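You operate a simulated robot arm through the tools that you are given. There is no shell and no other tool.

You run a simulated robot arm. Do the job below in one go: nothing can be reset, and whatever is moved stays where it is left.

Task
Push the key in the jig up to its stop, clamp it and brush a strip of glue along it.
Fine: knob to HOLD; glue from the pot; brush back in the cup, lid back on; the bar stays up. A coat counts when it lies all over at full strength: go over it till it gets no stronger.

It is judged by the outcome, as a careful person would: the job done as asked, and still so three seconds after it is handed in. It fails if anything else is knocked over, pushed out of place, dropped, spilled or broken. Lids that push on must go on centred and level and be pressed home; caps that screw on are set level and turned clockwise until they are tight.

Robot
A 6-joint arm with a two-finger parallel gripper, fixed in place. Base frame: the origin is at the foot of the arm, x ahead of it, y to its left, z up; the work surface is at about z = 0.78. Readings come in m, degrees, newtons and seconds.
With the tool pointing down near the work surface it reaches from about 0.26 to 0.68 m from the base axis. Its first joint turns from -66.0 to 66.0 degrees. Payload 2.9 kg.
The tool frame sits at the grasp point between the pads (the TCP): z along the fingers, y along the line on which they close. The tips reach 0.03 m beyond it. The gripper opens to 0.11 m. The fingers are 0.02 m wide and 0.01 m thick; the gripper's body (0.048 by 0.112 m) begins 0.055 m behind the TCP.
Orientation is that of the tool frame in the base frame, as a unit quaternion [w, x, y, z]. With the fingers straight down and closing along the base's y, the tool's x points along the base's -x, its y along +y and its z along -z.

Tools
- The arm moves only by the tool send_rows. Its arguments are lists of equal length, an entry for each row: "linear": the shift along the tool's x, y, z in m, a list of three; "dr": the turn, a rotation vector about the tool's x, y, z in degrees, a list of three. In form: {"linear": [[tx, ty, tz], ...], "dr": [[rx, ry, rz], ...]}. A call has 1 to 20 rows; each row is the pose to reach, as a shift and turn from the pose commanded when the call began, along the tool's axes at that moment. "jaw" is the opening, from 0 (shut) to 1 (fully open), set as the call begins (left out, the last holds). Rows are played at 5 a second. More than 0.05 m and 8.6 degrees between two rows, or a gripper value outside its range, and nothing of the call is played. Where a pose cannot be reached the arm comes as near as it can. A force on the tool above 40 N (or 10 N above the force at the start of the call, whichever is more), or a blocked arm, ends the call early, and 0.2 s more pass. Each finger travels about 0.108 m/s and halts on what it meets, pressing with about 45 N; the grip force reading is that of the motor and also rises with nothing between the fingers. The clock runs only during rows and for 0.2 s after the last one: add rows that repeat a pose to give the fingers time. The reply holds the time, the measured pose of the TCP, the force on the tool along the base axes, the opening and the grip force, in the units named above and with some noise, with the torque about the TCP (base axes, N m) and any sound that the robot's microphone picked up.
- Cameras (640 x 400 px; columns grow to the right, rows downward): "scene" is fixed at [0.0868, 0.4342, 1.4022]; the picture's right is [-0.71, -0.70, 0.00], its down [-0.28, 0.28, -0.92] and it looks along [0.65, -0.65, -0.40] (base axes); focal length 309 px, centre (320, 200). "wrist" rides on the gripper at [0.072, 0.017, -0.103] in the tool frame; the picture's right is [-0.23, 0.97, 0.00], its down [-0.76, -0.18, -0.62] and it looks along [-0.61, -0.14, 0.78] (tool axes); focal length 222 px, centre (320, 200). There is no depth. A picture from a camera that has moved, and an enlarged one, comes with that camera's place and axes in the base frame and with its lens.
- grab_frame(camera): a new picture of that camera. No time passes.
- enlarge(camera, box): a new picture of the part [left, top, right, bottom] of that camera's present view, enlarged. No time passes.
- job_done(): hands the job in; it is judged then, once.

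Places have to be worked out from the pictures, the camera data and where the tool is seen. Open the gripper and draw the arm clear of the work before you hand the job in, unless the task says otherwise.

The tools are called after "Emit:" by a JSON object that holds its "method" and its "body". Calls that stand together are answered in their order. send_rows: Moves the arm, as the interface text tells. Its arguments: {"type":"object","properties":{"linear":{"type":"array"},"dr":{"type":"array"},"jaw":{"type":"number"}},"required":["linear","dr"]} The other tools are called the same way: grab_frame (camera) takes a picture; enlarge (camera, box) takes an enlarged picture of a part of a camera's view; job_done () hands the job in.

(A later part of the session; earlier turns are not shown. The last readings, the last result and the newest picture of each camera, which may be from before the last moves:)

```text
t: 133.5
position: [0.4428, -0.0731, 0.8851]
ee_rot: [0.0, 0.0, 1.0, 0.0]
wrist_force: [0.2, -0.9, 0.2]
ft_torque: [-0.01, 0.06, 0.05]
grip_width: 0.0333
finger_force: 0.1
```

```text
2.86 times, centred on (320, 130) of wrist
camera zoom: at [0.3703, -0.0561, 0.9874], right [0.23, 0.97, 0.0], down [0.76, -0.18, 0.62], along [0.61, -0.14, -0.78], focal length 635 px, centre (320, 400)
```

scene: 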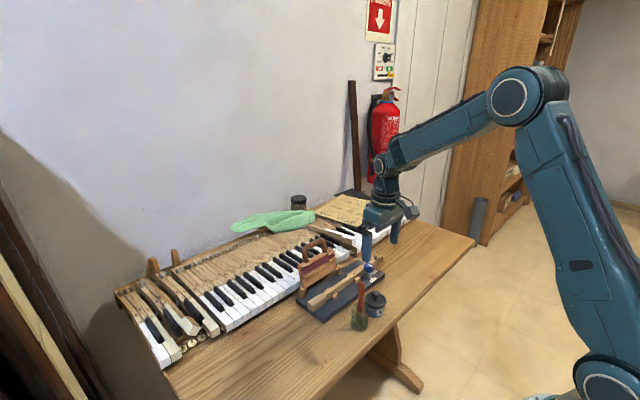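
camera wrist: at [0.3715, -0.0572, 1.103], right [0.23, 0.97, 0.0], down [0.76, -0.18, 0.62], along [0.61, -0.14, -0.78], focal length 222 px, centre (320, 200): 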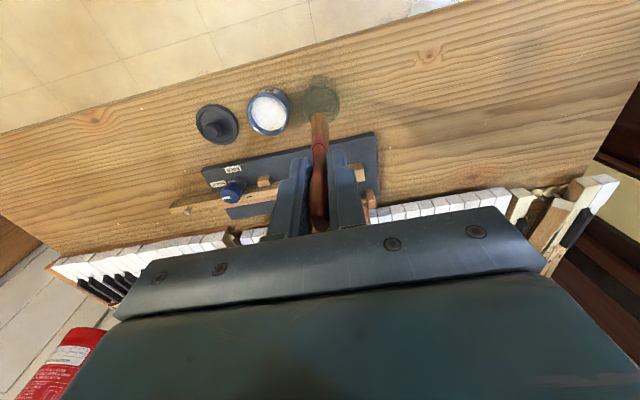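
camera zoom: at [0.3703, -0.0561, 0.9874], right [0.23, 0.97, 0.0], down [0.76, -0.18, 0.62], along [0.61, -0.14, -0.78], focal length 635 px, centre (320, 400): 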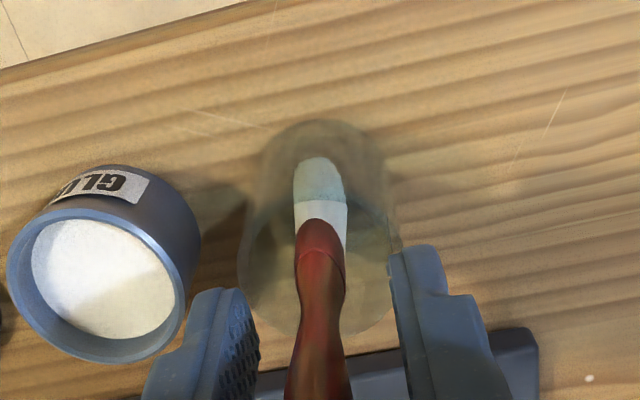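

The brush stands in the cup on its own. I rise straight up clear of it and check again.

Emit:
{"method": "send_rows", "body": {"linear": [[0, 0, -0.01], [0, 0, -0.025], [0, 0, -0.045], [0, 0, -0.07], [0, 0, -0.1], [0, 0, -0.1]], "dr": [[0, 0, 0], [0, 0, 0], [0, 0, 0], [0, 0, 0], [0, 0, 0], [0, 0, 0]]}}

Emit:
{"method": "enlarge", "body": {"camera": "scene", "box": [320, 240, 420, 340]}}

Emit:
{"method": "enlarge", "body": {"camera": "wrist", "box": [180, 20, 420, 200]}}

```text
t: 134.9
position: [0.4426, -0.0727, 0.9861]
ee_rot: [-0.001, 0.0, 1.0, -0.001]
wrist_force: [-0.3, -0.2, 0.0]
ft_torque: [-0.01, -0.01, -0.03]
grip_width: 0.0333
finger_force: 0.0
```

```text
4.00 times, centred on (370, 290) of scene
camera zoom: at [0.0868, 0.4342, 1.4022], right [-0.71, -0.7, 0.0], down [-0.28, 0.28, -0.92], along [0.65, -0.65, -0.4], focal length 1238 px, centre (120, -160)
```

zoom: 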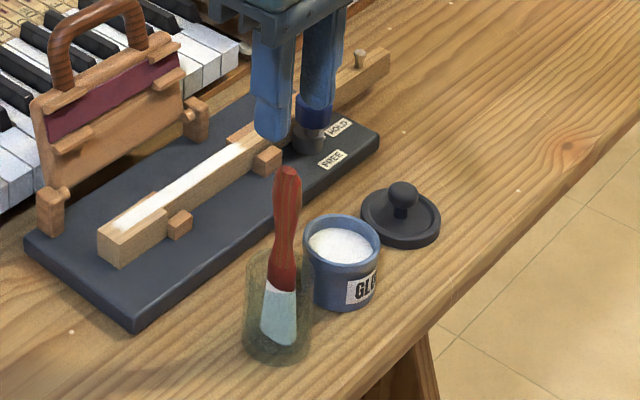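

```text
2.22 times, centred on (300, 110) of wrist
camera zoom: at [0.3699, -0.0562, 1.0881], right [0.23, 0.97, 0.0], down [0.76, -0.18, 0.62], along [0.61, -0.14, -0.78], focal length 494 px, centre (364, 400)
```

zoom: 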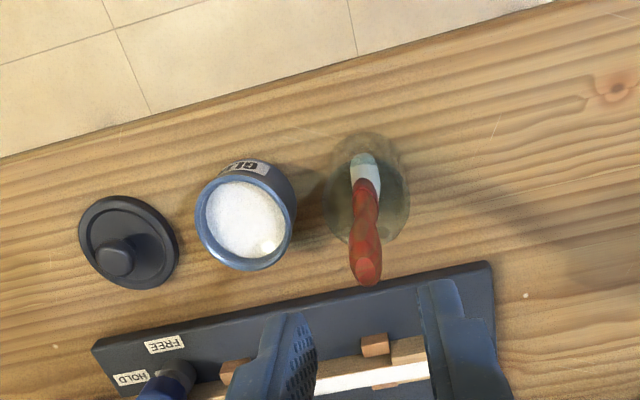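

Brush safely in its cup. Next I turn the wrist -90° again and move above the lid at (0.4516,-0.229), opening to 44 mm.

Emit:
{"method": "send_rows", "body": {"linear": [[-0.001, -0.013, 0], [-0.002, -0.026, 0], [-0.003, -0.039, 0], [-0.003, -0.052, 0], [-0.004, -0.065, 0], [-0.005, -0.078, 0], [-0.006, -0.091, 0], [-0.006, -0.104, 0], [-0.007, -0.117, 0], [-0.008, -0.13, 0], [-0.009, -0.143, 0], [-0.009, -0.1563, 0], [-0.009, -0.1563, 0.03], [-0.009, -0.1563, 0.06], [-0.009, -0.1563, 0.08], [-0.009, -0.1563, 0.08]], "dr": [[0, 0, -7.5], [0, 0, -15], [0, 0, -22.5], [0, 0, -30], [0, 0, -37.5], [0, 0, -45], [0, 0, -52.5], [0, 0, -60], [0, 0, -67.5], [0, 0, -75], [0, 0, -82.5], [0, 0, -90], [0, 0, -90], [0, 0, -90], [0, 0, -90], [0, 0, -90]], "jaw": 0.4}}

Emit:
{"method": "enlarge", "body": {"camera": "wrist", "box": [230, 60, 410, 200]}}

Emit:
{"method": "enlarge", "body": {"camera": "scene", "box": [370, 235, 440, 305]}}

```text
t: 138.3
position: [0.4503, -0.2285, 0.9049]
ee_rot: [0.0, 0.707, -0.707, 0.001]
wrist_force: [0.3, -0.4, 0.3]
ft_torque: [-0.03, 0.01, 0.0]
grip_width: 0.044
finger_force: 0.0
```

```text
2.86 times, centred on (320, 130) of wrist
camera zoom: at [0.4348, -0.3014, 1.0074], right [-0.97, 0.23, 0.0], down [0.18, 0.76, 0.62], along [0.14, 0.61, -0.78], focal length 635 px, centre (320, 400)
```

zoom: 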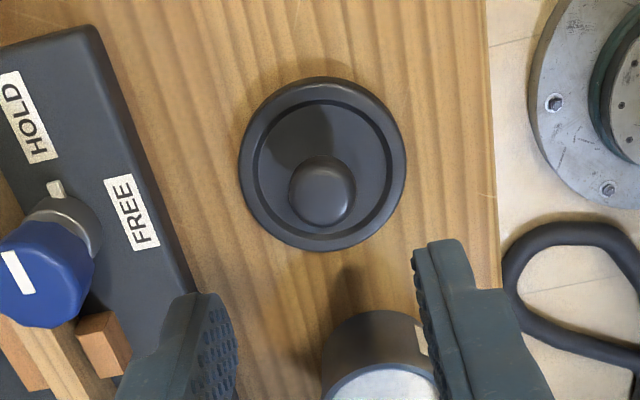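

```text
5.71 times, centred on (405, 270) of scene
camera zoom: at [0.0868, 0.4342, 1.4022], right [-0.71, -0.7, 0.0], down [-0.28, 0.28, -0.92], along [0.65, -0.65, -0.4], focal length 1768 px, centre (-166, -200)
```

zoom: 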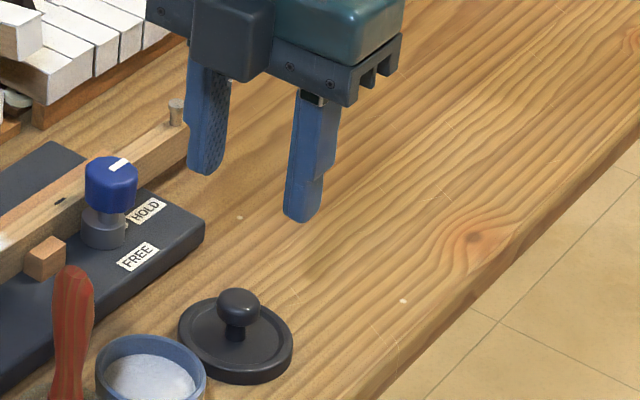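

The lid is right below, ball centred at (0.451,-0.229). I descend to the height at which I released it.

Emit:
{"method": "send_rows", "body": {"linear": [[0, 0, 0.025], [0, 0, 0.05], [0, 0, 0.068], [0, 0, 0.075], [0, 0, 0.0775], [0, 0, 0.0775]], "dr": [[0, 0, 0], [0, 0, 0], [0, 0, 0], [0, 0, 0], [0, 0, 0], [0, 0, 0]]}}

Emit:
{"method": "enlarge", "body": {"camera": "wrist", "box": [230, 60, 410, 200]}}

Emit:
{"method": "enlarge", "body": {"camera": "scene", "box": [385, 260, 425, 300]}}

```text
t: 139.7
position: [0.4501, -0.2311, 0.827]
ee_rot: [0.001, 0.707, -0.707, 0.001]
wrist_force: [0.3, -0.4, -0.6]
ft_torque: [0.02, -0.02, 0.01]
grip_width: 0.044
finger_force: 0.1
```

```text
2.86 times, centred on (320, 130) of wrist
camera zoom: at [0.4343, -0.3023, 0.9302], right [-0.97, 0.23, 0.0], down [0.18, 0.76, 0.62], along [0.14, 0.61, -0.78], focal length 635 px, centre (320, 400)
```

zoom: 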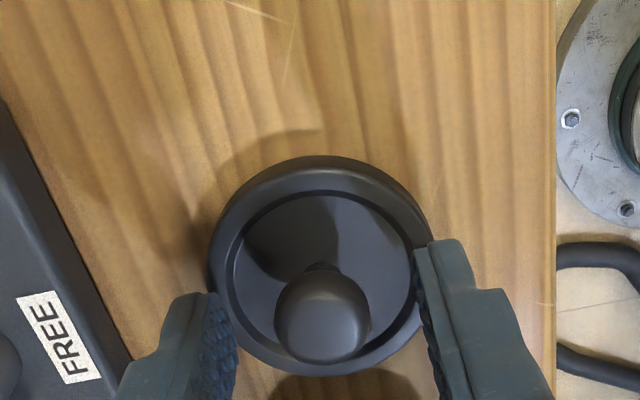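

```text
10.00 times, centred on (405, 280) of scene
camera zoom: at [0.0868, 0.4342, 1.4022], right [-0.71, -0.7, 0.0], down [-0.28, 0.28, -0.92], along [0.65, -0.65, -0.4], focal length 3094 px, centre (-530, -600)
```

zoom: 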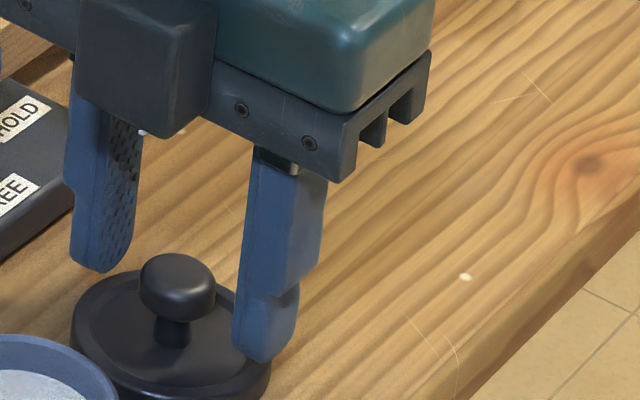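

Same relation between fingers and ball as at release. I close and read the width.

Emit:
{"method": "send_rows", "body": {"linear": [[0, 0, 0], [0, 0, 0], [0, 0, 0]], "dr": [[0, 0, 0], [0, 0, 0], [0, 0, 0]], "jaw": 0}}

Emit:
{"method": "enlarge", "body": {"camera": "wrist", "box": [230, 60, 410, 200]}}

Emit:
{"method": "enlarge", "body": {"camera": "scene", "box": [385, 260, 425, 300]}}

```text
t: 140.5
position: [0.4503, -0.2294, 0.8282]
ee_rot: [-0.001, -0.707, 0.707, 0.0]
wrist_force: [-0.1, 0.0, -0.7]
ft_torque: [-0.03, -0.01, -0.01]
grip_width: 0.0179
finger_force: 45.0
```

```text
2.86 times, centred on (320, 130) of wrist
camera zoom: at [0.4342, -0.3023, 0.9303], right [-0.97, 0.23, 0.0], down [0.18, 0.76, 0.62], along [0.14, 0.61, -0.78], focal length 635 px, centre (320, 400)
```

zoom: 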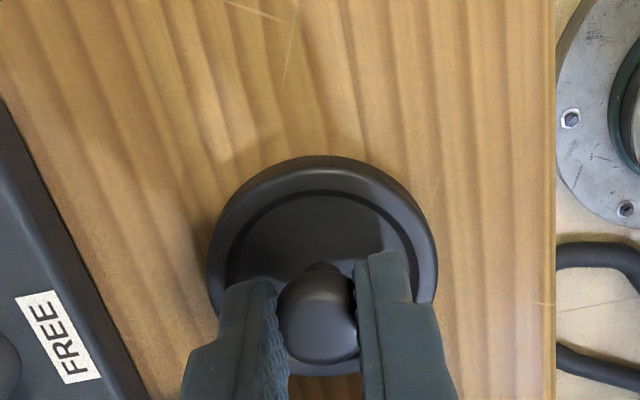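

```text
10.00 times, centred on (405, 280) of scene
camera zoom: at [0.0868, 0.4342, 1.4022], right [-0.71, -0.7, 0.0], down [-0.28, 0.28, -0.92], along [0.65, -0.65, -0.4], focal length 3094 px, centre (-530, -600)
```

zoom: 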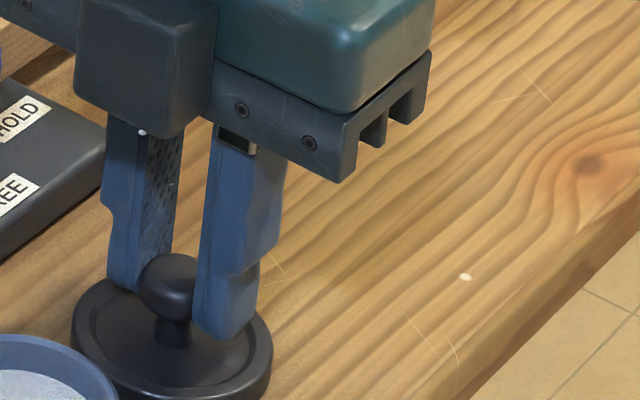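

Gripped at 17.9 mm with no side force and the lid flat. I lift it and carry it to z≈0.92 over the pot at y≈-0.142.

Emit:
{"method": "send_rows", "body": {"linear": [[0, 0, -0.005], [0, 0, -0.015], [0, 0, -0.035], [0, 0, -0.06], [0, 0, -0.09], [0, 0, -0.09]], "dr": [[0, 0, 0], [0, 0, 0], [0, 0, 0], [0, 0, 0], [0, 0, 0], [0, 0, 0]]}}

Emit:
{"method": "enlarge", "body": {"camera": "scene", "box": [380, 240, 430, 290]}}

Emit:
{"method": "enlarge", "body": {"camera": "wrist", "box": [230, 60, 410, 200]}}

```text
t: 141.9
position: [0.4521, -0.2294, 0.9168]
ee_rot: [0.001, 0.707, -0.707, 0.0]
wrist_force: [-0.3, 0.1, -0.6]
ft_torque: [0.02, 0.01, -0.04]
grip_width: 0.0176
finger_force: 45.2
```

```text
8.00 times, centred on (405, 265) of scene
camera zoom: at [0.0868, 0.4342, 1.4022], right [-0.71, -0.7, 0.0], down [-0.28, 0.28, -0.92], along [0.65, -0.65, -0.4], focal length 2476 px, centre (-360, -320)
```

zoom: 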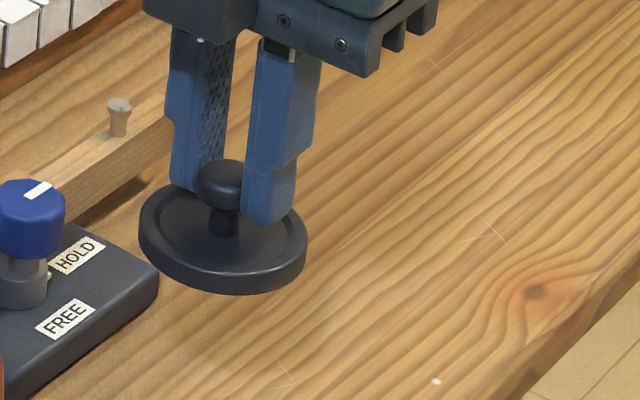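

```text
2.86 times, centred on (320, 130) of wrist
camera zoom: at [0.4341, -0.3016, 1.0198], right [-0.97, 0.23, 0.0], down [0.18, 0.76, 0.62], along [0.14, 0.61, -0.78], focal length 635 px, centre (320, 400)
```

zoom: 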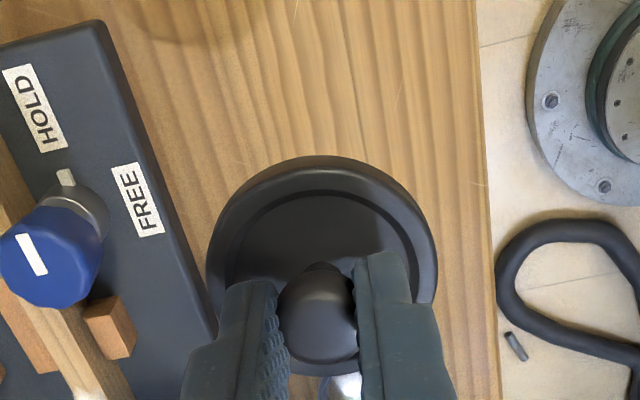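

The lid hangs level, and its centre coincides with the TCP within about a millimetre. I carry it over the pot centre (0.4447,-0.141).

Emit:
{"method": "send_rows", "body": {"linear": [[-0.03, 0.002, 0], [-0.06, 0.004, 0], [-0.0884, 0.0064, 0], [-0.0884, 0.0064, 0], [-0.0884, 0.0064, 0.01], [-0.0884, 0.0064, 0.02], [-0.0884, 0.0064, 0.02]], "dr": [[0, 0, 0], [0, 0, 0], [0, 0, 0], [0, 0, 0], [0, 0, 0], [0, 0, 0], [0, 0, 0]]}}

Emit:
{"method": "enlarge", "body": {"camera": "scene", "box": [355, 265, 415, 325]}}

Emit:
{"method": "enlarge", "body": {"camera": "wrist", "box": [230, 60, 410, 200]}}

```text
t: 143.5
position: [0.4445, -0.1412, 0.8972]
ee_rot: [0.0, -0.707, 0.707, -0.001]
wrist_force: [-0.8, 0.3, -0.6]
ft_torque: [0.01, 0.03, 0.02]
grip_width: 0.0176
finger_force: 45.0
```

```text
6.67 times, centred on (385, 295) of scene
camera zoom: at [0.0868, 0.4342, 1.4022], right [-0.71, -0.7, 0.0], down [-0.28, 0.28, -0.92], along [0.65, -0.65, -0.4], focal length 2063 px, centre (-113, -433)
```

zoom: 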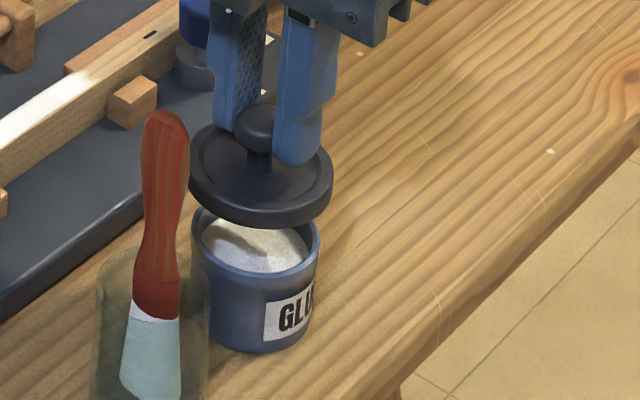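

```text
2.86 times, centred on (320, 130) of wrist
camera zoom: at [0.4277, -0.2131, 1.0004], right [-0.97, 0.23, 0.0], down [0.18, 0.76, 0.62], along [0.14, 0.61, -0.78], focal length 635 px, centre (320, 400)
```

zoom: 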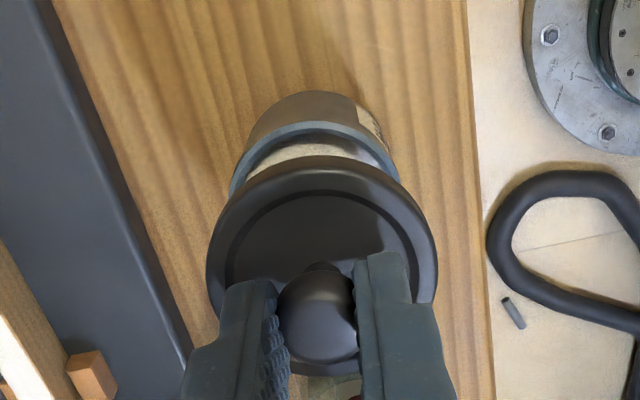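

Scene view shows lid and pot in line within a millimetre. I zoom the wrist view for a finer check of the x alignment.

Emit:
{"method": "enlarge", "body": {"camera": "wrist", "box": [280, 80, 370, 150]}}

Emit:
{"method": "enlarge", "body": {"camera": "scene", "box": [375, 280, 410, 320]}}

```text
5.71 times, centred on (325, 115) of wrist
camera zoom: at [0.4277, -0.2131, 1.0004], right [-0.97, 0.23, 0.0], down [0.18, 0.76, 0.62], along [0.14, 0.61, -0.78], focal length 1269 px, centre (291, 686)
```

zoom: 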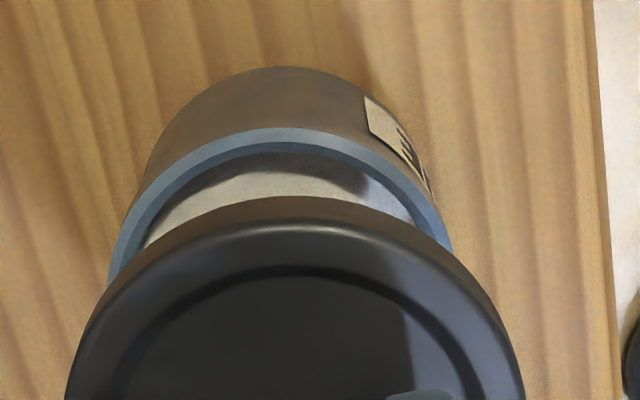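

```text
10.00 times, centred on (392, 300) of scene
camera zoom: at [0.0868, 0.4342, 1.4022], right [-0.71, -0.7, 0.0], down [-0.28, 0.28, -0.92], along [0.65, -0.65, -0.4], focal length 3094 px, centre (-405, -800)
```

zoom: 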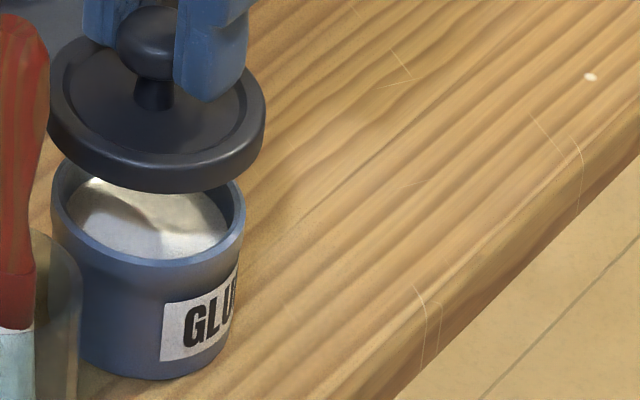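

The pot centre seems about 1.2 mm further in +x and slightly -y from the lid. I correct for that and lower to a few millimetres above the rim for a closer comparison.

Emit:
{"method": "send_rows", "body": {"linear": [[0.0007, -0.0012, 0.008], [0.0007, -0.0012, 0.016], [0.0007, -0.0012, 0.022], [0.0007, -0.0012, 0.022]], "dr": [[0, 0, 0], [0, 0, 0], [0, 0, 0], [0, 0, 0]]}}

Emit:
{"method": "enlarge", "body": {"camera": "wrist", "box": [280, 80, 370, 150]}}

Emit:
{"method": "enlarge", "body": {"camera": "scene", "box": [365, 275, 410, 320]}}

```text
t: 144.5
position: [0.446, -0.1417, 0.8757]
ee_rot: [0.001, 0.707, -0.707, 0.001]
wrist_force: [-0.6, -0.7, 0.4]
ft_torque: [0.01, 0.0, -0.01]
grip_width: 0.0177
finger_force: 44.5
```

```text
5.71 times, centred on (325, 115) of wrist
camera zoom: at [0.429, -0.214, 0.9784], right [-0.97, 0.23, 0.0], down [0.18, 0.76, 0.62], along [0.14, 0.61, -0.78], focal length 1269 px, centre (291, 686)
```

zoom: 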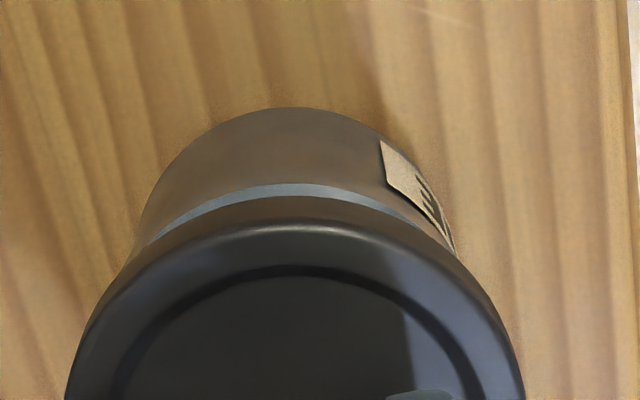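

```text
8.89 times, centred on (388, 298) of scene
camera zoom: at [0.0868, 0.4342, 1.4022], right [-0.71, -0.7, 0.0], down [-0.28, 0.28, -0.92], along [0.65, -0.65, -0.4], focal length 2751 px, centre (-280, -667)
```

zoom: 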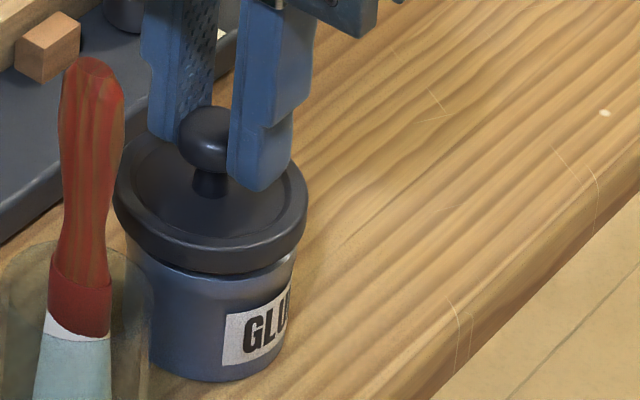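

Nearly there. I enlarge the gap region in the scene view to see the pot rim's left and right edges under the lid.

Emit:
{"method": "enlarge", "body": {"camera": "scene", "box": [368, 288, 404, 320]}}

Emit:
{"method": "enlarge", "body": {"camera": "wrist", "box": [285, 85, 365, 125]}}

```text
12.50 times, centred on (386, 304) of scene
camera zoom: at [0.0868, 0.4342, 1.4022], right [-0.71, -0.7, 0.0], down [-0.28, 0.28, -0.92], along [0.65, -0.65, -0.4], focal length 3868 px, centre (-505, -1100)
```

zoom: 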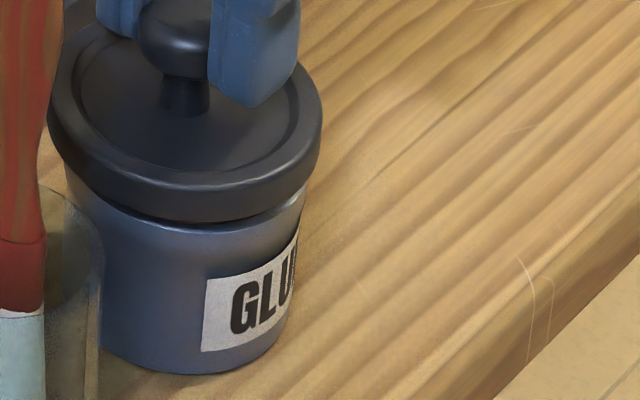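

```text
8.00 times, centred on (325, 105) of wrist
camera zoom: at [0.429, -0.214, 0.9784], right [-0.97, 0.23, 0.0], down [0.18, 0.76, 0.62], along [0.14, 0.61, -0.78], focal length 1777 px, centre (280, 960)
```

zoom: 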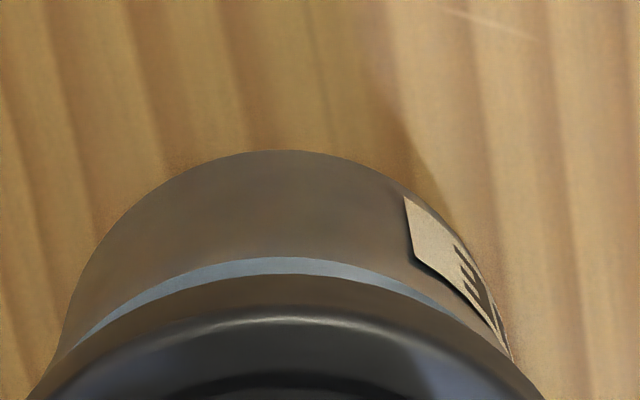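

Alignment looks good within about a millimetre. I lower in 1 mm steps and watch for vertical and side forces.

Emit:
{"method": "send_rows", "body": {"linear": [[0, 0, 0.001], [0, 0, 0.002], [0, 0, 0.003], [0, 0, 0.004]], "dr": [[0, 0, 0], [0, 0, 0], [0, 0, 0], [0, 0, 0]]}}

Emit:
{"method": "send_rows", "body": {"linear": [[0, 0, 0.001], [0, 0, 0.002], [0, 0, 0.003]], "dr": [[0, 0, 0], [0, 0, 0], [0, 0, 0]]}}

Emit:
{"method": "enlarge", "body": {"camera": "scene", "box": [368, 288, 404, 320]}}

Emit:
{"method": "enlarge", "body": {"camera": "wrist", "box": [285, 85, 365, 145]}}

```text
t: 145.5
position: [0.4465, -0.1408, 0.8706]
ee_rot: [-0.001, -0.707, 0.707, -0.001]
wrist_force: [-0.7, 0.7, 0.2]
ft_torque: [-0.02, 0.02, -0.01]
grip_width: 0.0178
finger_force: 45.0
```

```text
t: 146.3
position: [0.4468, -0.1414, 0.8686]
ee_rot: [0.0, 0.708, -0.707, 0.0]
wrist_force: [-0.1, -0.7, 1.2]
ft_torque: [-0.01, 0.02, 0.0]
grip_width: 0.0174
finger_force: 45.6
```

```text
12.50 times, centred on (386, 304) of scene
camera zoom: at [0.0868, 0.4342, 1.4022], right [-0.71, -0.7, 0.0], down [-0.28, 0.28, -0.92], along [0.65, -0.65, -0.4], focal length 3868 px, centre (-505, -1100)
```

zoom: 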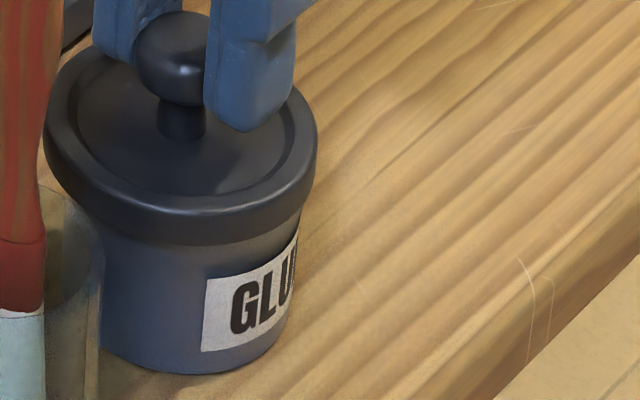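

```text
6.67 times, centred on (325, 115) of wrist
camera zoom: at [0.4295, -0.2142, 0.9713], right [-0.97, 0.23, 0.0], down [0.18, 0.76, 0.62], along [0.14, 0.61, -0.78], focal length 1481 px, centre (287, 767)
```

zoom: 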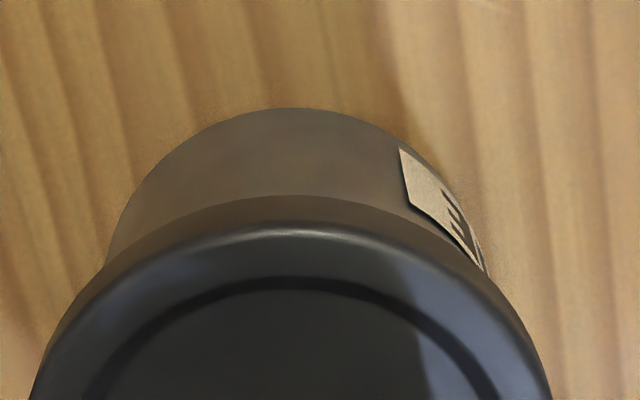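

The lid's skirt is passing over the rim, level and centred. I continue down in 1 mm steps to press it home.

Emit:
{"method": "send_rows", "body": {"linear": [[0, 0, 0.0007], [0, 0, 0.0014], [0, 0, 0.002]], "dr": [[0, 0, 0], [0, 0, 0], [0, 0, 0]]}}

Emit:
{"method": "send_rows", "body": {"linear": [[0, 0, 0.0007], [0, 0, 0.0014], [0, 0, 0.002]], "dr": [[0, 0, 0], [0, 0, 0], [0, 0, 0]]}}

Emit:
{"method": "enlarge", "body": {"camera": "scene", "box": [368, 288, 404, 320]}}

```text
t: 147.1
position: [0.4467, -0.1425, 0.8683]
ee_rot: [0.0, -0.707, 0.707, -0.003]
wrist_force: [-3.2, 2.2, 21.6]
ft_torque: [-0.29, 0.15, -0.06]
grip_width: 0.0161
finger_force: 45.1
```

```text
t: 147.9
position: [0.4462, -0.1425, 0.8663]
ee_rot: [0.0, 0.707, -0.707, 0.002]
wrist_force: [-1.3, 1.1, 35.2]
ft_torque: [-0.68, 0.03, -0.01]
grip_width: 0.0171
finger_force: 45.1
```

```text
12.50 times, centred on (386, 304) of scene
camera zoom: at [0.0862, 0.4345, 1.4022], right [-0.71, -0.7, 0.0], down [-0.28, 0.28, -0.92], along [0.65, -0.65, -0.4], focal length 3868 px, centre (-505, -1100)
```

zoom: 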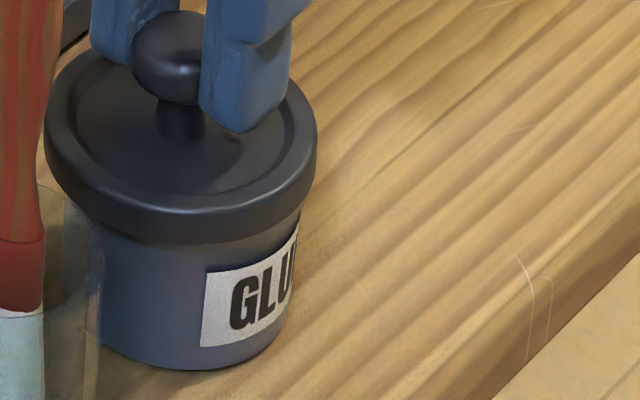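

The reaction (35 N) acts about 2 cm toward -y, so the lid's -y side is riding on the rim: the lid must go slightly further toward -y. I raise 5 mm and look at its tilt.

Emit:
{"method": "send_rows", "body": {"linear": [[0, 0, -0.002], [0, 0, -0.005], [0, 0, -0.007], [0, 0, -0.007]], "dr": [[0, 0, 0], [0, 0, 0], [0, 0, 0], [0, 0, 0]]}}

Emit:
{"method": "enlarge", "body": {"camera": "scene", "box": [362, 275, 410, 320]}}

Emit:
{"method": "enlarge", "body": {"camera": "wrist", "box": [270, 80, 370, 200]}}

```text
t: 148.9
position: [0.4463, -0.1417, 0.8708]
ee_rot: [0.002, 0.707, -0.707, 0.0]
wrist_force: [-0.4, 0.6, 1.1]
ft_torque: [0.02, 0.03, 0.01]
grip_width: 0.0177
finger_force: 45.5
```

```text
8.89 times, centred on (386, 298) of scene
camera zoom: at [0.0868, 0.4342, 1.4022], right [-0.71, -0.7, 0.0], down [-0.28, 0.28, -0.92], along [0.65, -0.65, -0.4], focal length 2751 px, centre (-267, -667)
```

zoom: 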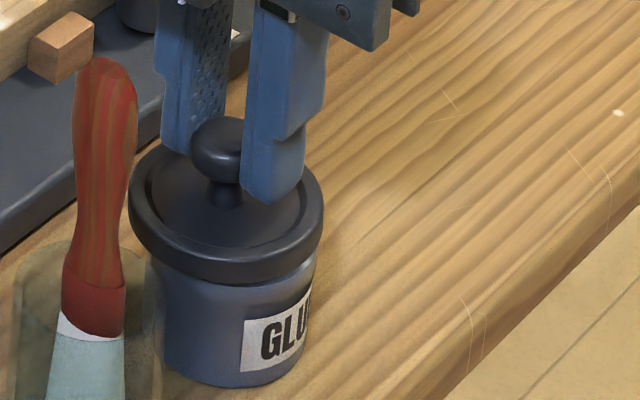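

```text
3.33 times, centred on (320, 140) of wrist
camera zoom: at [0.429, -0.2141, 0.9738], right [-0.97, 0.23, 0.0], down [0.18, 0.76, 0.62], along [0.14, 0.61, -0.78], focal length 740 px, centre (320, 400)
```

zoom: 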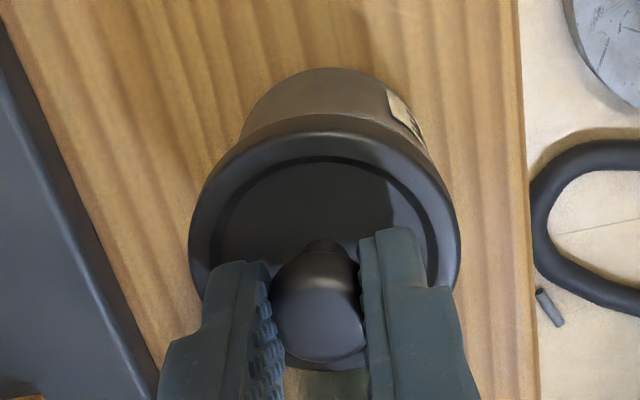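

The lid has tipped slightly about the grip axis (its -y side up). I take it back to the free spot on the table to level it flat before trying again with a -y correction.

Emit:
{"method": "send_rows", "body": {"linear": [[0, 0, -0.015], [0, 0, -0.04], [0.03, 0, -0.04], [0.06, 0, -0.04], [0.088, -0.004, -0.04], [0.088, -0.004, -0.02], [0.088, -0.004, 0.01], [0.088, -0.004, 0.03], [0.088, -0.004, 0.034], [0.088, -0.004, 0.034]], "dr": [[0, 0, 0], [0, 0, 0], [0, 0, 0], [0, 0, 0], [0, 0, 0], [0, 0, 0], [0, 0, 0], [0, 0, 0], [0, 0, 0], [0, 0, 0]]}}

Emit:
{"method": "enlarge", "body": {"camera": "scene", "box": [380, 255, 430, 300]}}

Emit:
{"method": "enlarge", "body": {"camera": "wrist", "box": [230, 60, 410, 200]}}

```text
t: 151.1
position: [0.45, -0.2307, 0.8371]
ee_rot: [0.0, 0.707, -0.707, 0.001]
wrist_force: [-0.4, 0.0, -0.2]
ft_torque: [-0.02, 0.02, -0.04]
grip_width: 0.0173
finger_force: 45.4
```

```text
8.89 times, centred on (405, 278) of scene
camera zoom: at [0.0868, 0.4342, 1.4022], right [-0.71, -0.7, 0.0], down [-0.28, 0.28, -0.92], along [0.65, -0.65, -0.4], focal length 2751 px, centre (-436, -489)
```

zoom: 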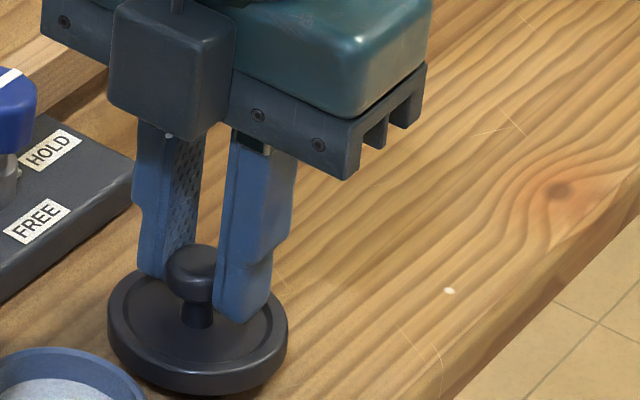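

```text
2.86 times, centred on (320, 130) of wrist
camera zoom: at [0.4331, -0.3028, 0.9404], right [-0.97, 0.23, 0.0], down [0.18, 0.76, 0.62], along [0.14, 0.61, -0.78], focal length 635 px, centre (320, 400)
```

zoom: 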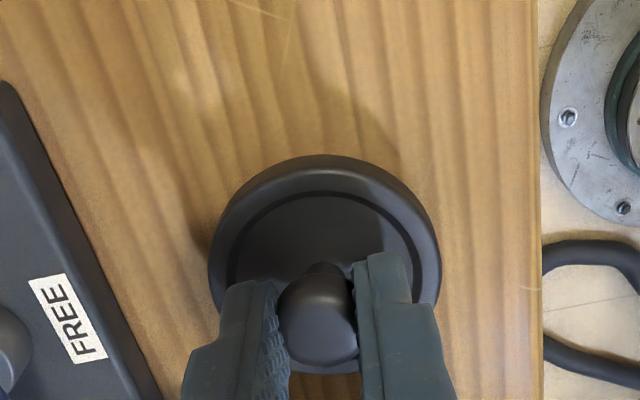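

The lid actually looks nearly level. I set it down until firm contact to square it to the grip.

Emit:
{"method": "send_rows", "body": {"linear": [[0, 0, 0.003], [0, 0, 0.006], [0, 0, 0.008]], "dr": [[0, 0, 0], [0, 0, 0], [0, 0, 0]]}}

Emit:
{"method": "send_rows", "body": {"linear": [[0, 0, 0.0007], [0, 0, 0.0014]], "dr": [[0, 0, 0], [0, 0, 0]]}}

Emit:
{"method": "send_rows", "body": {"linear": [[0, 0, 0.0006], [0, 0, 0.0006]], "dr": [[0, 0, 0], [0, 0, 0]]}}

```text
t: 151.9
position: [0.4504, -0.2293, 0.8304]
ee_rot: [0.0, 0.707, -0.707, 0.0]
wrist_force: [-1.0, -0.2, -0.2]
ft_torque: [-0.01, -0.01, -0.02]
grip_width: 0.0177
finger_force: 44.7
```

```text
t: 152.5
position: [0.4519, -0.2298, 0.829]
ee_rot: [0.0, 0.708, -0.706, 0.001]
wrist_force: [-1.0, -0.3, -0.1]
ft_torque: [0.01, -0.02, 0.04]
grip_width: 0.0178
finger_force: 44.4
```

```text
t: 153.1
position: [0.4507, -0.2301, 0.8286]
ee_rot: [0.001, 0.707, -0.707, 0.001]
wrist_force: [-1.2, -1.2, 4.2]
ft_torque: [0.05, -0.09, 0.05]
grip_width: 0.0178
finger_force: 45.1
```

Light contact (4 N). A bit more pressure to flatten it, then I release, and view the lid squarely.

Emit:
{"method": "send_rows", "body": {"linear": [[0, 0, 0.0007], [0, 0, 0.0007]], "dr": [[0, 0, 0], [0, 0, 0]]}}

Emit:
{"method": "send_rows", "body": {"linear": [[0, 0, 0], [0, 0, 0], [0, 0, 0]], "dr": [[0, 0, 0], [0, 0, 0], [0, 0, 0]], "jaw": 0.4}}

Emit:
{"method": "enlarge", "body": {"camera": "wrist", "box": [230, 60, 410, 200]}}

Emit:
{"method": "enlarge", "body": {"camera": "scene", "box": [380, 255, 430, 300]}}

```text
t: 153.7
position: [0.4502, -0.232, 0.8282]
ee_rot: [0.0, 0.708, -0.707, 0.001]
wrist_force: [-1.4, -0.6, 9.1]
ft_torque: [0.17, -0.2, 0.05]
grip_width: 0.0176
finger_force: 44.9
```

```text
t: 154.5
position: [0.4505, -0.2297, 0.828]
ee_rot: [0.0, -0.707, 0.707, 0.0]
wrist_force: [0.1, 0.1, -0.7]
ft_torque: [0.05, 0.0, 0.04]
grip_width: 0.044
finger_force: 0.0
```

```text
2.86 times, centred on (320, 130) of wrist
camera zoom: at [0.4333, -0.3024, 0.9299], right [-0.97, 0.23, 0.0], down [0.18, 0.76, 0.62], along [0.14, 0.61, -0.78], focal length 635 px, centre (320, 400)
```

zoom: 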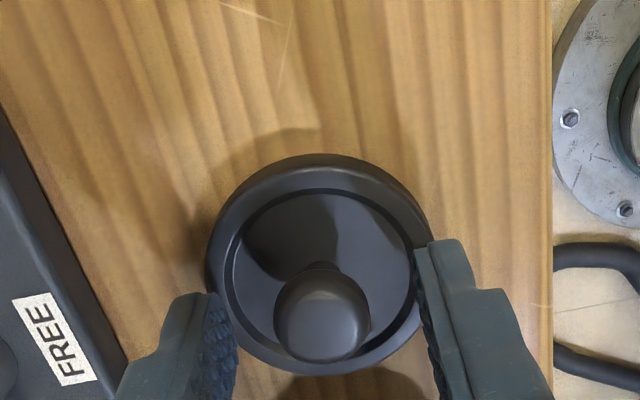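

```text
8.89 times, centred on (405, 278) of scene
camera zoom: at [0.0868, 0.4342, 1.4022], right [-0.71, -0.7, 0.0], down [-0.28, 0.28, -0.92], along [0.65, -0.65, -0.4], focal length 2751 px, centre (-436, -489)
```

zoom: 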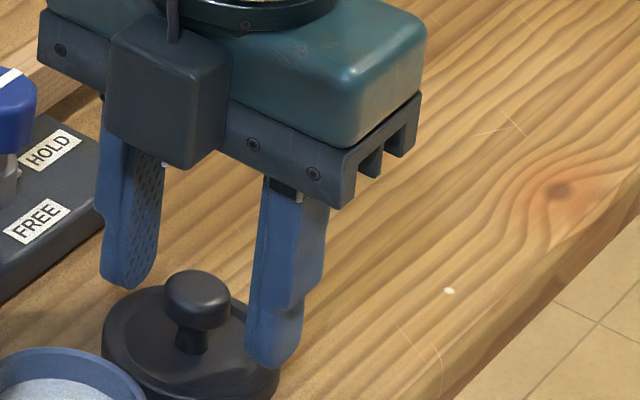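

The lid is flat again. Comparing the recorded grip poses, the lid belongs at TCP ≈(0.4445,-0.1445), so my first try was about 2 mm off toward +x and +y, matching the off-centre reaction. I regrip the lid.

Emit:
{"method": "send_rows", "body": {"linear": [[0, 0, 0], [0, 0, 0], [0, 0, 0]], "dr": [[0, 0, 0], [0, 0, 0], [0, 0, 0]], "jaw": 0}}

Emit:
{"method": "send_rows", "body": {"linear": [[0, 0, -0.005], [0, 0, -0.02], [0, 0, -0.05], [0, 0, -0.07], [0, 0, -0.07]], "dr": [[0, 0, 0], [0, 0, 0], [0, 0, 0], [0, 0, 0], [0, 0, 0]]}}

Emit:
{"method": "enlarge", "body": {"camera": "wrist", "box": [230, 60, 410, 200]}}

Emit:
{"method": "enlarge", "body": {"camera": "scene", "box": [380, 240, 430, 290]}}

```text
t: 155.3
position: [0.4507, -0.23, 0.8279]
ee_rot: [-0.001, -0.707, 0.707, -0.001]
wrist_force: [0.6, 0.2, 0.9]
ft_torque: [-0.01, -0.03, 0.02]
grip_width: 0.0184
finger_force: 44.9
```

```text
t: 156.5
position: [0.4497, -0.2288, 0.896]
ee_rot: [0.001, 0.707, -0.707, 0.001]
wrist_force: [0.1, -0.4, -0.5]
ft_torque: [-0.03, 0.01, 0.01]
grip_width: 0.0174
finger_force: 45.3
```

```text
2.86 times, centred on (320, 130) of wrist
camera zoom: at [0.4332, -0.3017, 0.9995], right [-0.97, 0.23, 0.0], down [0.18, 0.76, 0.62], along [0.14, 0.61, -0.78], focal length 635 px, centre (320, 400)
```

zoom: 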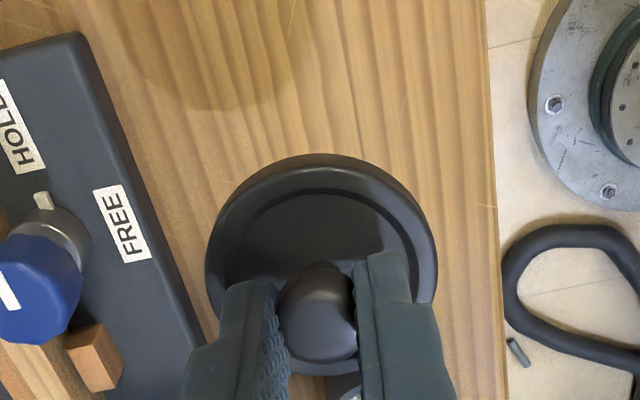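

```text
8.00 times, centred on (405, 265) of scene
camera zoom: at [0.0868, 0.4342, 1.4022], right [-0.71, -0.7, 0.0], down [-0.28, 0.28, -0.92], along [0.65, -0.65, -0.4], focal length 2476 px, centre (-360, -320)
```

zoom: 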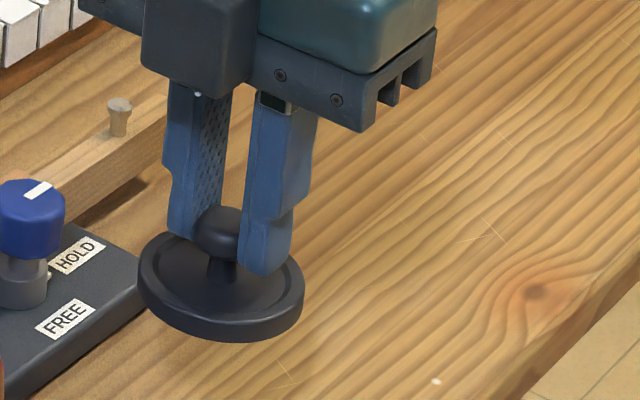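

The lid now sits in the hand just as it did when first lifted off. I move it by the exact reverse displacement to TCP (0.4447,-0.1441) and check visually.

Emit:
{"method": "send_rows", "body": {"linear": [[-0.03, 0.002, 0], [-0.06, 0.004, 0], [-0.0856, 0.0055, 0], [-0.0856, 0.0055, 0], [-0.0856, 0.0055, 0.01], [-0.0856, 0.0055, 0.019], [-0.0856, 0.0055, 0.019]], "dr": [[0, 0, 0], [0, 0, 0], [0, 0, 0], [0, 0, 0], [0, 0, 0], [0, 0, 0], [0, 0, 0]]}}

Emit:
{"method": "enlarge", "body": {"camera": "scene", "box": [368, 282, 408, 322]}}

Emit:
{"method": "enlarge", "body": {"camera": "wrist", "box": [270, 70, 380, 150]}}

```text
t: 158.1
position: [0.4453, -0.1439, 0.8766]
ee_rot: [0.001, 0.707, -0.707, 0.001]
wrist_force: [-1.3, -0.2, -0.3]
ft_torque: [-0.03, 0.01, -0.04]
grip_width: 0.0176
finger_force: 44.3
```

```text
10.00 times, centred on (388, 302) of scene
camera zoom: at [0.0868, 0.4342, 1.4022], right [-0.71, -0.7, 0.0], down [-0.28, 0.28, -0.92], along [0.65, -0.65, -0.4], focal length 3094 px, centre (-360, -820)
```

zoom: 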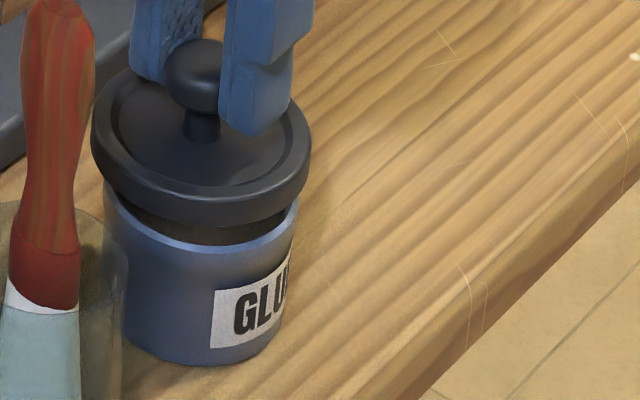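

```text
5.00 times, centred on (325, 110) of wrist
camera zoom: at [0.4281, -0.2162, 0.9805], right [-0.97, 0.23, 0.0], down [0.18, 0.76, 0.62], along [0.14, 0.61, -0.78], focal length 1111 px, centre (295, 650)
```

zoom: 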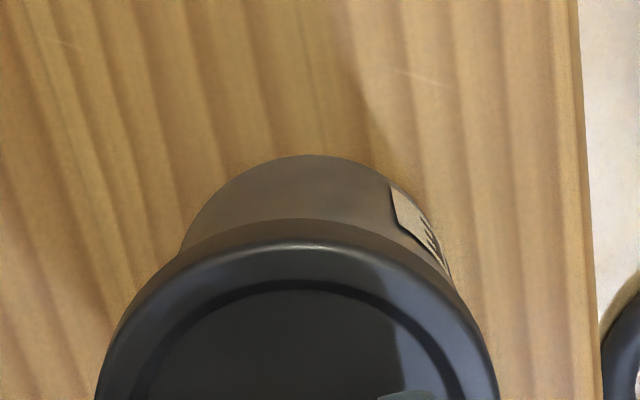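

The pot has shifted about 2 mm in -x from the earlier press; both views now put its centre ≈1.8 mm in -x of the lid, with y aligned. I correct by that and lower to 2–3 mm above contact.

Emit:
{"method": "send_rows", "body": {"linear": [[0.0002, 0.0018, 0.0], [0.0002, 0.0018, 0.002], [0.0002, 0.0018, 0.004], [0.0002, 0.0018, 0.004]], "dr": [[0, 0, 0], [0, 0, 0], [0, 0, 0], [0, 0, 0]]}}

Emit:
{"method": "enlarge", "body": {"camera": "scene", "box": [368, 282, 408, 322]}}

Emit:
{"method": "enlarge", "body": {"camera": "wrist", "box": [270, 70, 380, 150]}}

```text
t: 159.1
position: [0.4424, -0.1443, 0.8741]
ee_rot: [0.001, 0.707, -0.707, 0.0]
wrist_force: [-0.2, 0.1, 0.3]
ft_torque: [0.01, -0.01, -0.01]
grip_width: 0.0177
finger_force: 44.8
```

```text
10.00 times, centred on (388, 302) of scene
camera zoom: at [0.0868, 0.4342, 1.4022], right [-0.71, -0.7, 0.0], down [-0.28, 0.28, -0.92], along [0.65, -0.65, -0.4], focal length 3094 px, centre (-360, -820)
```

zoom: 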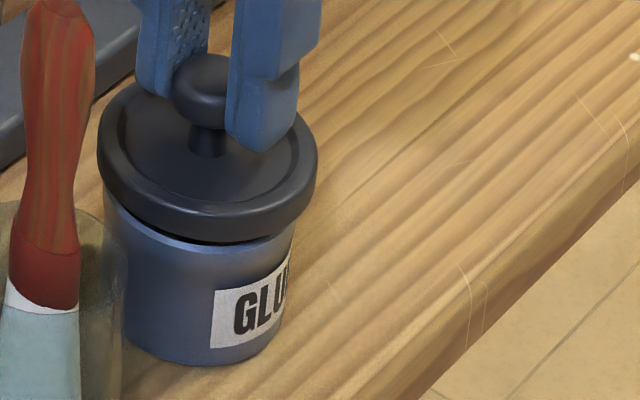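

```text
5.00 times, centred on (325, 110) of wrist
camera zoom: at [0.426, -0.2167, 0.9764], right [-0.97, 0.23, 0.0], down [0.18, 0.76, 0.62], along [0.14, 0.61, -0.78], focal length 1111 px, centre (295, 650)
```

zoom: 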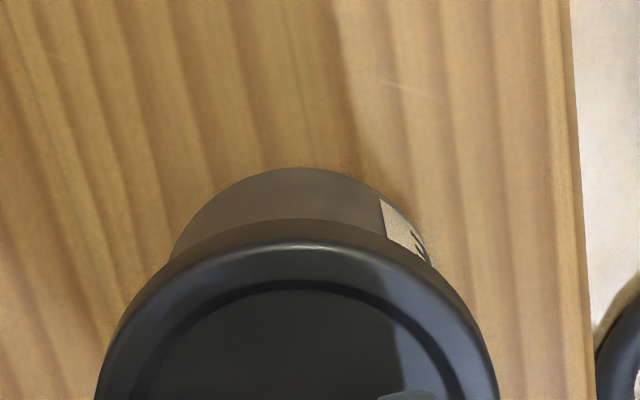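

Alignment is now within ~0.7 mm in both views. I lower in small steps and use the reaction torque at light contact to check centring.

Emit:
{"method": "send_rows", "body": {"linear": [[-0.0004, 0.0003, 0.001], [-0.0004, 0.0003, 0.002], [-0.0004, 0.0003, 0.003]], "dr": [[0, 0, 0], [0, 0, 0], [0, 0, 0]]}}

Emit:
{"method": "send_rows", "body": {"linear": [[0, 0, 0.0005], [0, 0, 0.001]], "dr": [[0, 0, 0], [0, 0, 0]]}}

Emit:
{"method": "send_rows", "body": {"linear": [[0, 0, 0.0005], [0, 0, 0.001]], "dr": [[0, 0, 0], [0, 0, 0]]}}

```text
t: 159.9
position: [0.4416, -0.1446, 0.8712]
ee_rot: [-0.001, -0.707, 0.707, 0.0]
wrist_force: [-0.1, -0.4, -1.0]
ft_torque: [0.01, -0.03, 0.02]
grip_width: 0.0174
finger_force: 45.0
```

```text
t: 160.5
position: [0.4431, -0.1439, 0.8691]
ee_rot: [0.001, 0.707, -0.707, 0.0]
wrist_force: [0.5, 0.0, -0.2]
ft_torque: [-0.02, 0.0, 0.02]
grip_width: 0.0177
finger_force: 45.4
```

```text
t: 161.1
position: [0.4427, -0.1432, 0.8684]
ee_rot: [0.001, 0.707, -0.707, 0.001]
wrist_force: [0.2, -0.1, -0.8]
ft_torque: [0.03, -0.01, -0.03]
grip_width: 0.0175
finger_force: 45.5
```

No contact yet at 0.868. Continuing down half-millimetre steps.

Emit:
{"method": "send_rows", "body": {"linear": [[0, 0, 0.0005], [0, 0, 0.001]], "dr": [[0, 0, 0], [0, 0, 0]]}}

Emit:
{"method": "send_rows", "body": {"linear": [[0, 0, 0.0005], [0, 0, 0.001]], "dr": [[0, 0, 0], [0, 0, 0]]}}

Emit:
{"method": "enlarge", "body": {"camera": "scene", "box": [368, 282, 408, 322]}}

```text
t: 161.7
position: [0.4426, -0.1433, 0.8687]
ee_rot: [-0.001, -0.707, 0.707, 0.0]
wrist_force: [-1.7, -0.3, 4.0]
ft_torque: [0.12, 0.06, 0.05]
grip_width: 0.0179
finger_force: 45.1
```

```text
t: 162.3
position: [0.4429, -0.144, 0.8682]
ee_rot: [0.0, 0.708, -0.706, 0.001]
wrist_force: [-3.7, 1.2, 15.0]
ft_torque: [0.46, 0.15, 0.08]
grip_width: 0.0183
finger_force: 45.4
```

```text
10.00 times, centred on (388, 302) of scene
camera zoom: at [0.0865, 0.4343, 1.4022], right [-0.71, -0.7, 0.0], down [-0.28, 0.28, -0.92], along [0.65, -0.65, -0.4], focal length 3094 px, centre (-360, -820)
```

zoom: 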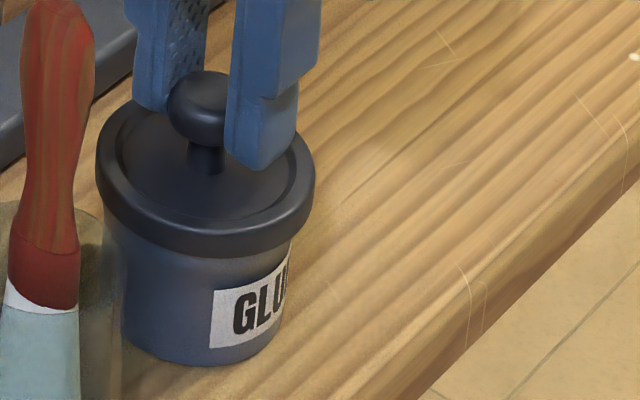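

Contact now is on the +y side (reaction ≈+3 cm in y), so I overshot slightly toward -y. I lift 2 mm, shift +1.3 mm in y and -0.4 mm in x, and touch again.

Emit:
{"method": "send_rows", "body": {"linear": [[0, 0, -0.0015], [0, 0, -0.0025], [-0.0007, 0.0002, -0.0025], [-0.0013, 0.0004, -0.0025], [-0.0013, 0.0004, -0.0015]], "dr": [[0, 0, 0], [0, 0, 0], [0, 0, 0], [0, 0, 0], [0, 0, 0]]}}

Emit:
{"method": "send_rows", "body": {"linear": [[0, 0, 0.0005], [0, 0, 0.001]], "dr": [[0, 0, 0], [0, 0, 0]]}}

Emit:
{"method": "send_rows", "body": {"linear": [[0, 0, 0.0005], [0, 0, 0.001]], "dr": [[0, 0, 0], [0, 0, 0]]}}

Emit:
{"method": "enlarge", "body": {"camera": "wrist", "box": [230, 60, 410, 200]}}

Emit:
{"method": "enlarge", "body": {"camera": "scene", "box": [368, 282, 408, 322]}}

```text
t: 163.5
position: [0.4419, -0.1444, 0.8674]
ee_rot: [0.0, -0.707, 0.708, 0.0]
wrist_force: [0.5, -0.2, 0.4]
ft_torque: [0.03, -0.01, -0.01]
grip_width: 0.0176
finger_force: 44.7
```

```text
t: 164.1
position: [0.4415, -0.1426, 0.8677]
ee_rot: [0.0, 0.707, -0.707, 0.001]
wrist_force: [0.4, 0.4, -1.0]
ft_torque: [-0.01, -0.01, 0.0]
grip_width: 0.0177
finger_force: 44.9
```

```text
t: 164.7
position: [0.4427, -0.1423, 0.867]
ee_rot: [0.001, 0.708, -0.707, 0.0]
wrist_force: [-0.5, -0.1, 0.0]
ft_torque: [-0.02, 0.0, -0.05]
grip_width: 0.0173
finger_force: 45.3
```

```text
2.86 times, centred on (320, 130) of wrist
camera zoom: at [0.425, -0.2154, 0.9693], right [-0.97, 0.23, 0.0], down [0.18, 0.76, 0.62], along [0.14, 0.61, -0.78], focal length 635 px, centre (320, 400)
```

zoom: 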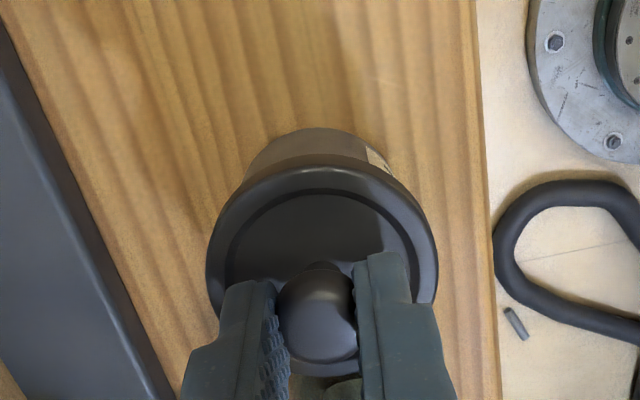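

```text
10.00 times, centred on (388, 302) of scene
camera zoom: at [0.0868, 0.4342, 1.4022], right [-0.71, -0.7, 0.0], down [-0.28, 0.28, -0.92], along [0.65, -0.65, -0.4], focal length 3094 px, centre (-360, -820)
```

zoom: 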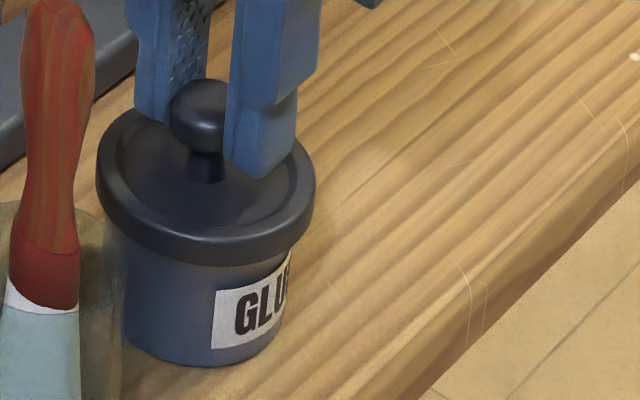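

No force although I'm already below the earlier contact height: the skirt is sliding over the rim. I continue down.

Emit:
{"method": "send_rows", "body": {"linear": [[0, 0, 0.0005], [0, 0, 0.001]], "dr": [[0, 0, 0], [0, 0, 0]]}}

Emit:
{"method": "send_rows", "body": {"linear": [[0, 0, 0.0005], [0, 0, 0.001]], "dr": [[0, 0, 0], [0, 0, 0]]}}

Emit:
{"method": "send_rows", "body": {"linear": [[0, 0, 0.0005], [0, 0, 0.001]], "dr": [[0, 0, 0], [0, 0, 0]]}}

```text
t: 165.3
position: [0.4427, -0.1434, 0.8653]
ee_rot: [0.0, -0.707, 0.707, -0.001]
wrist_force: [0.5, -0.1, 0.7]
ft_torque: [0.0, -0.01, 0.01]
grip_width: 0.0178
finger_force: 45.0
```

```text
t: 165.9
position: [0.4414, -0.1431, 0.8647]
ee_rot: [0.001, 0.707, -0.707, 0.0]
wrist_force: [0.4, 0.3, 0.5]
ft_torque: [0.0, 0.0, -0.03]
grip_width: 0.0177
finger_force: 44.6
```

```text
t: 166.5
position: [0.4423, -0.1409, 0.8629]
ee_rot: [0.0, -0.707, 0.707, 0.0]
wrist_force: [0.7, -0.5, -0.8]
ft_torque: [-0.02, 0.03, 0.0]
grip_width: 0.0176
finger_force: 45.5
```

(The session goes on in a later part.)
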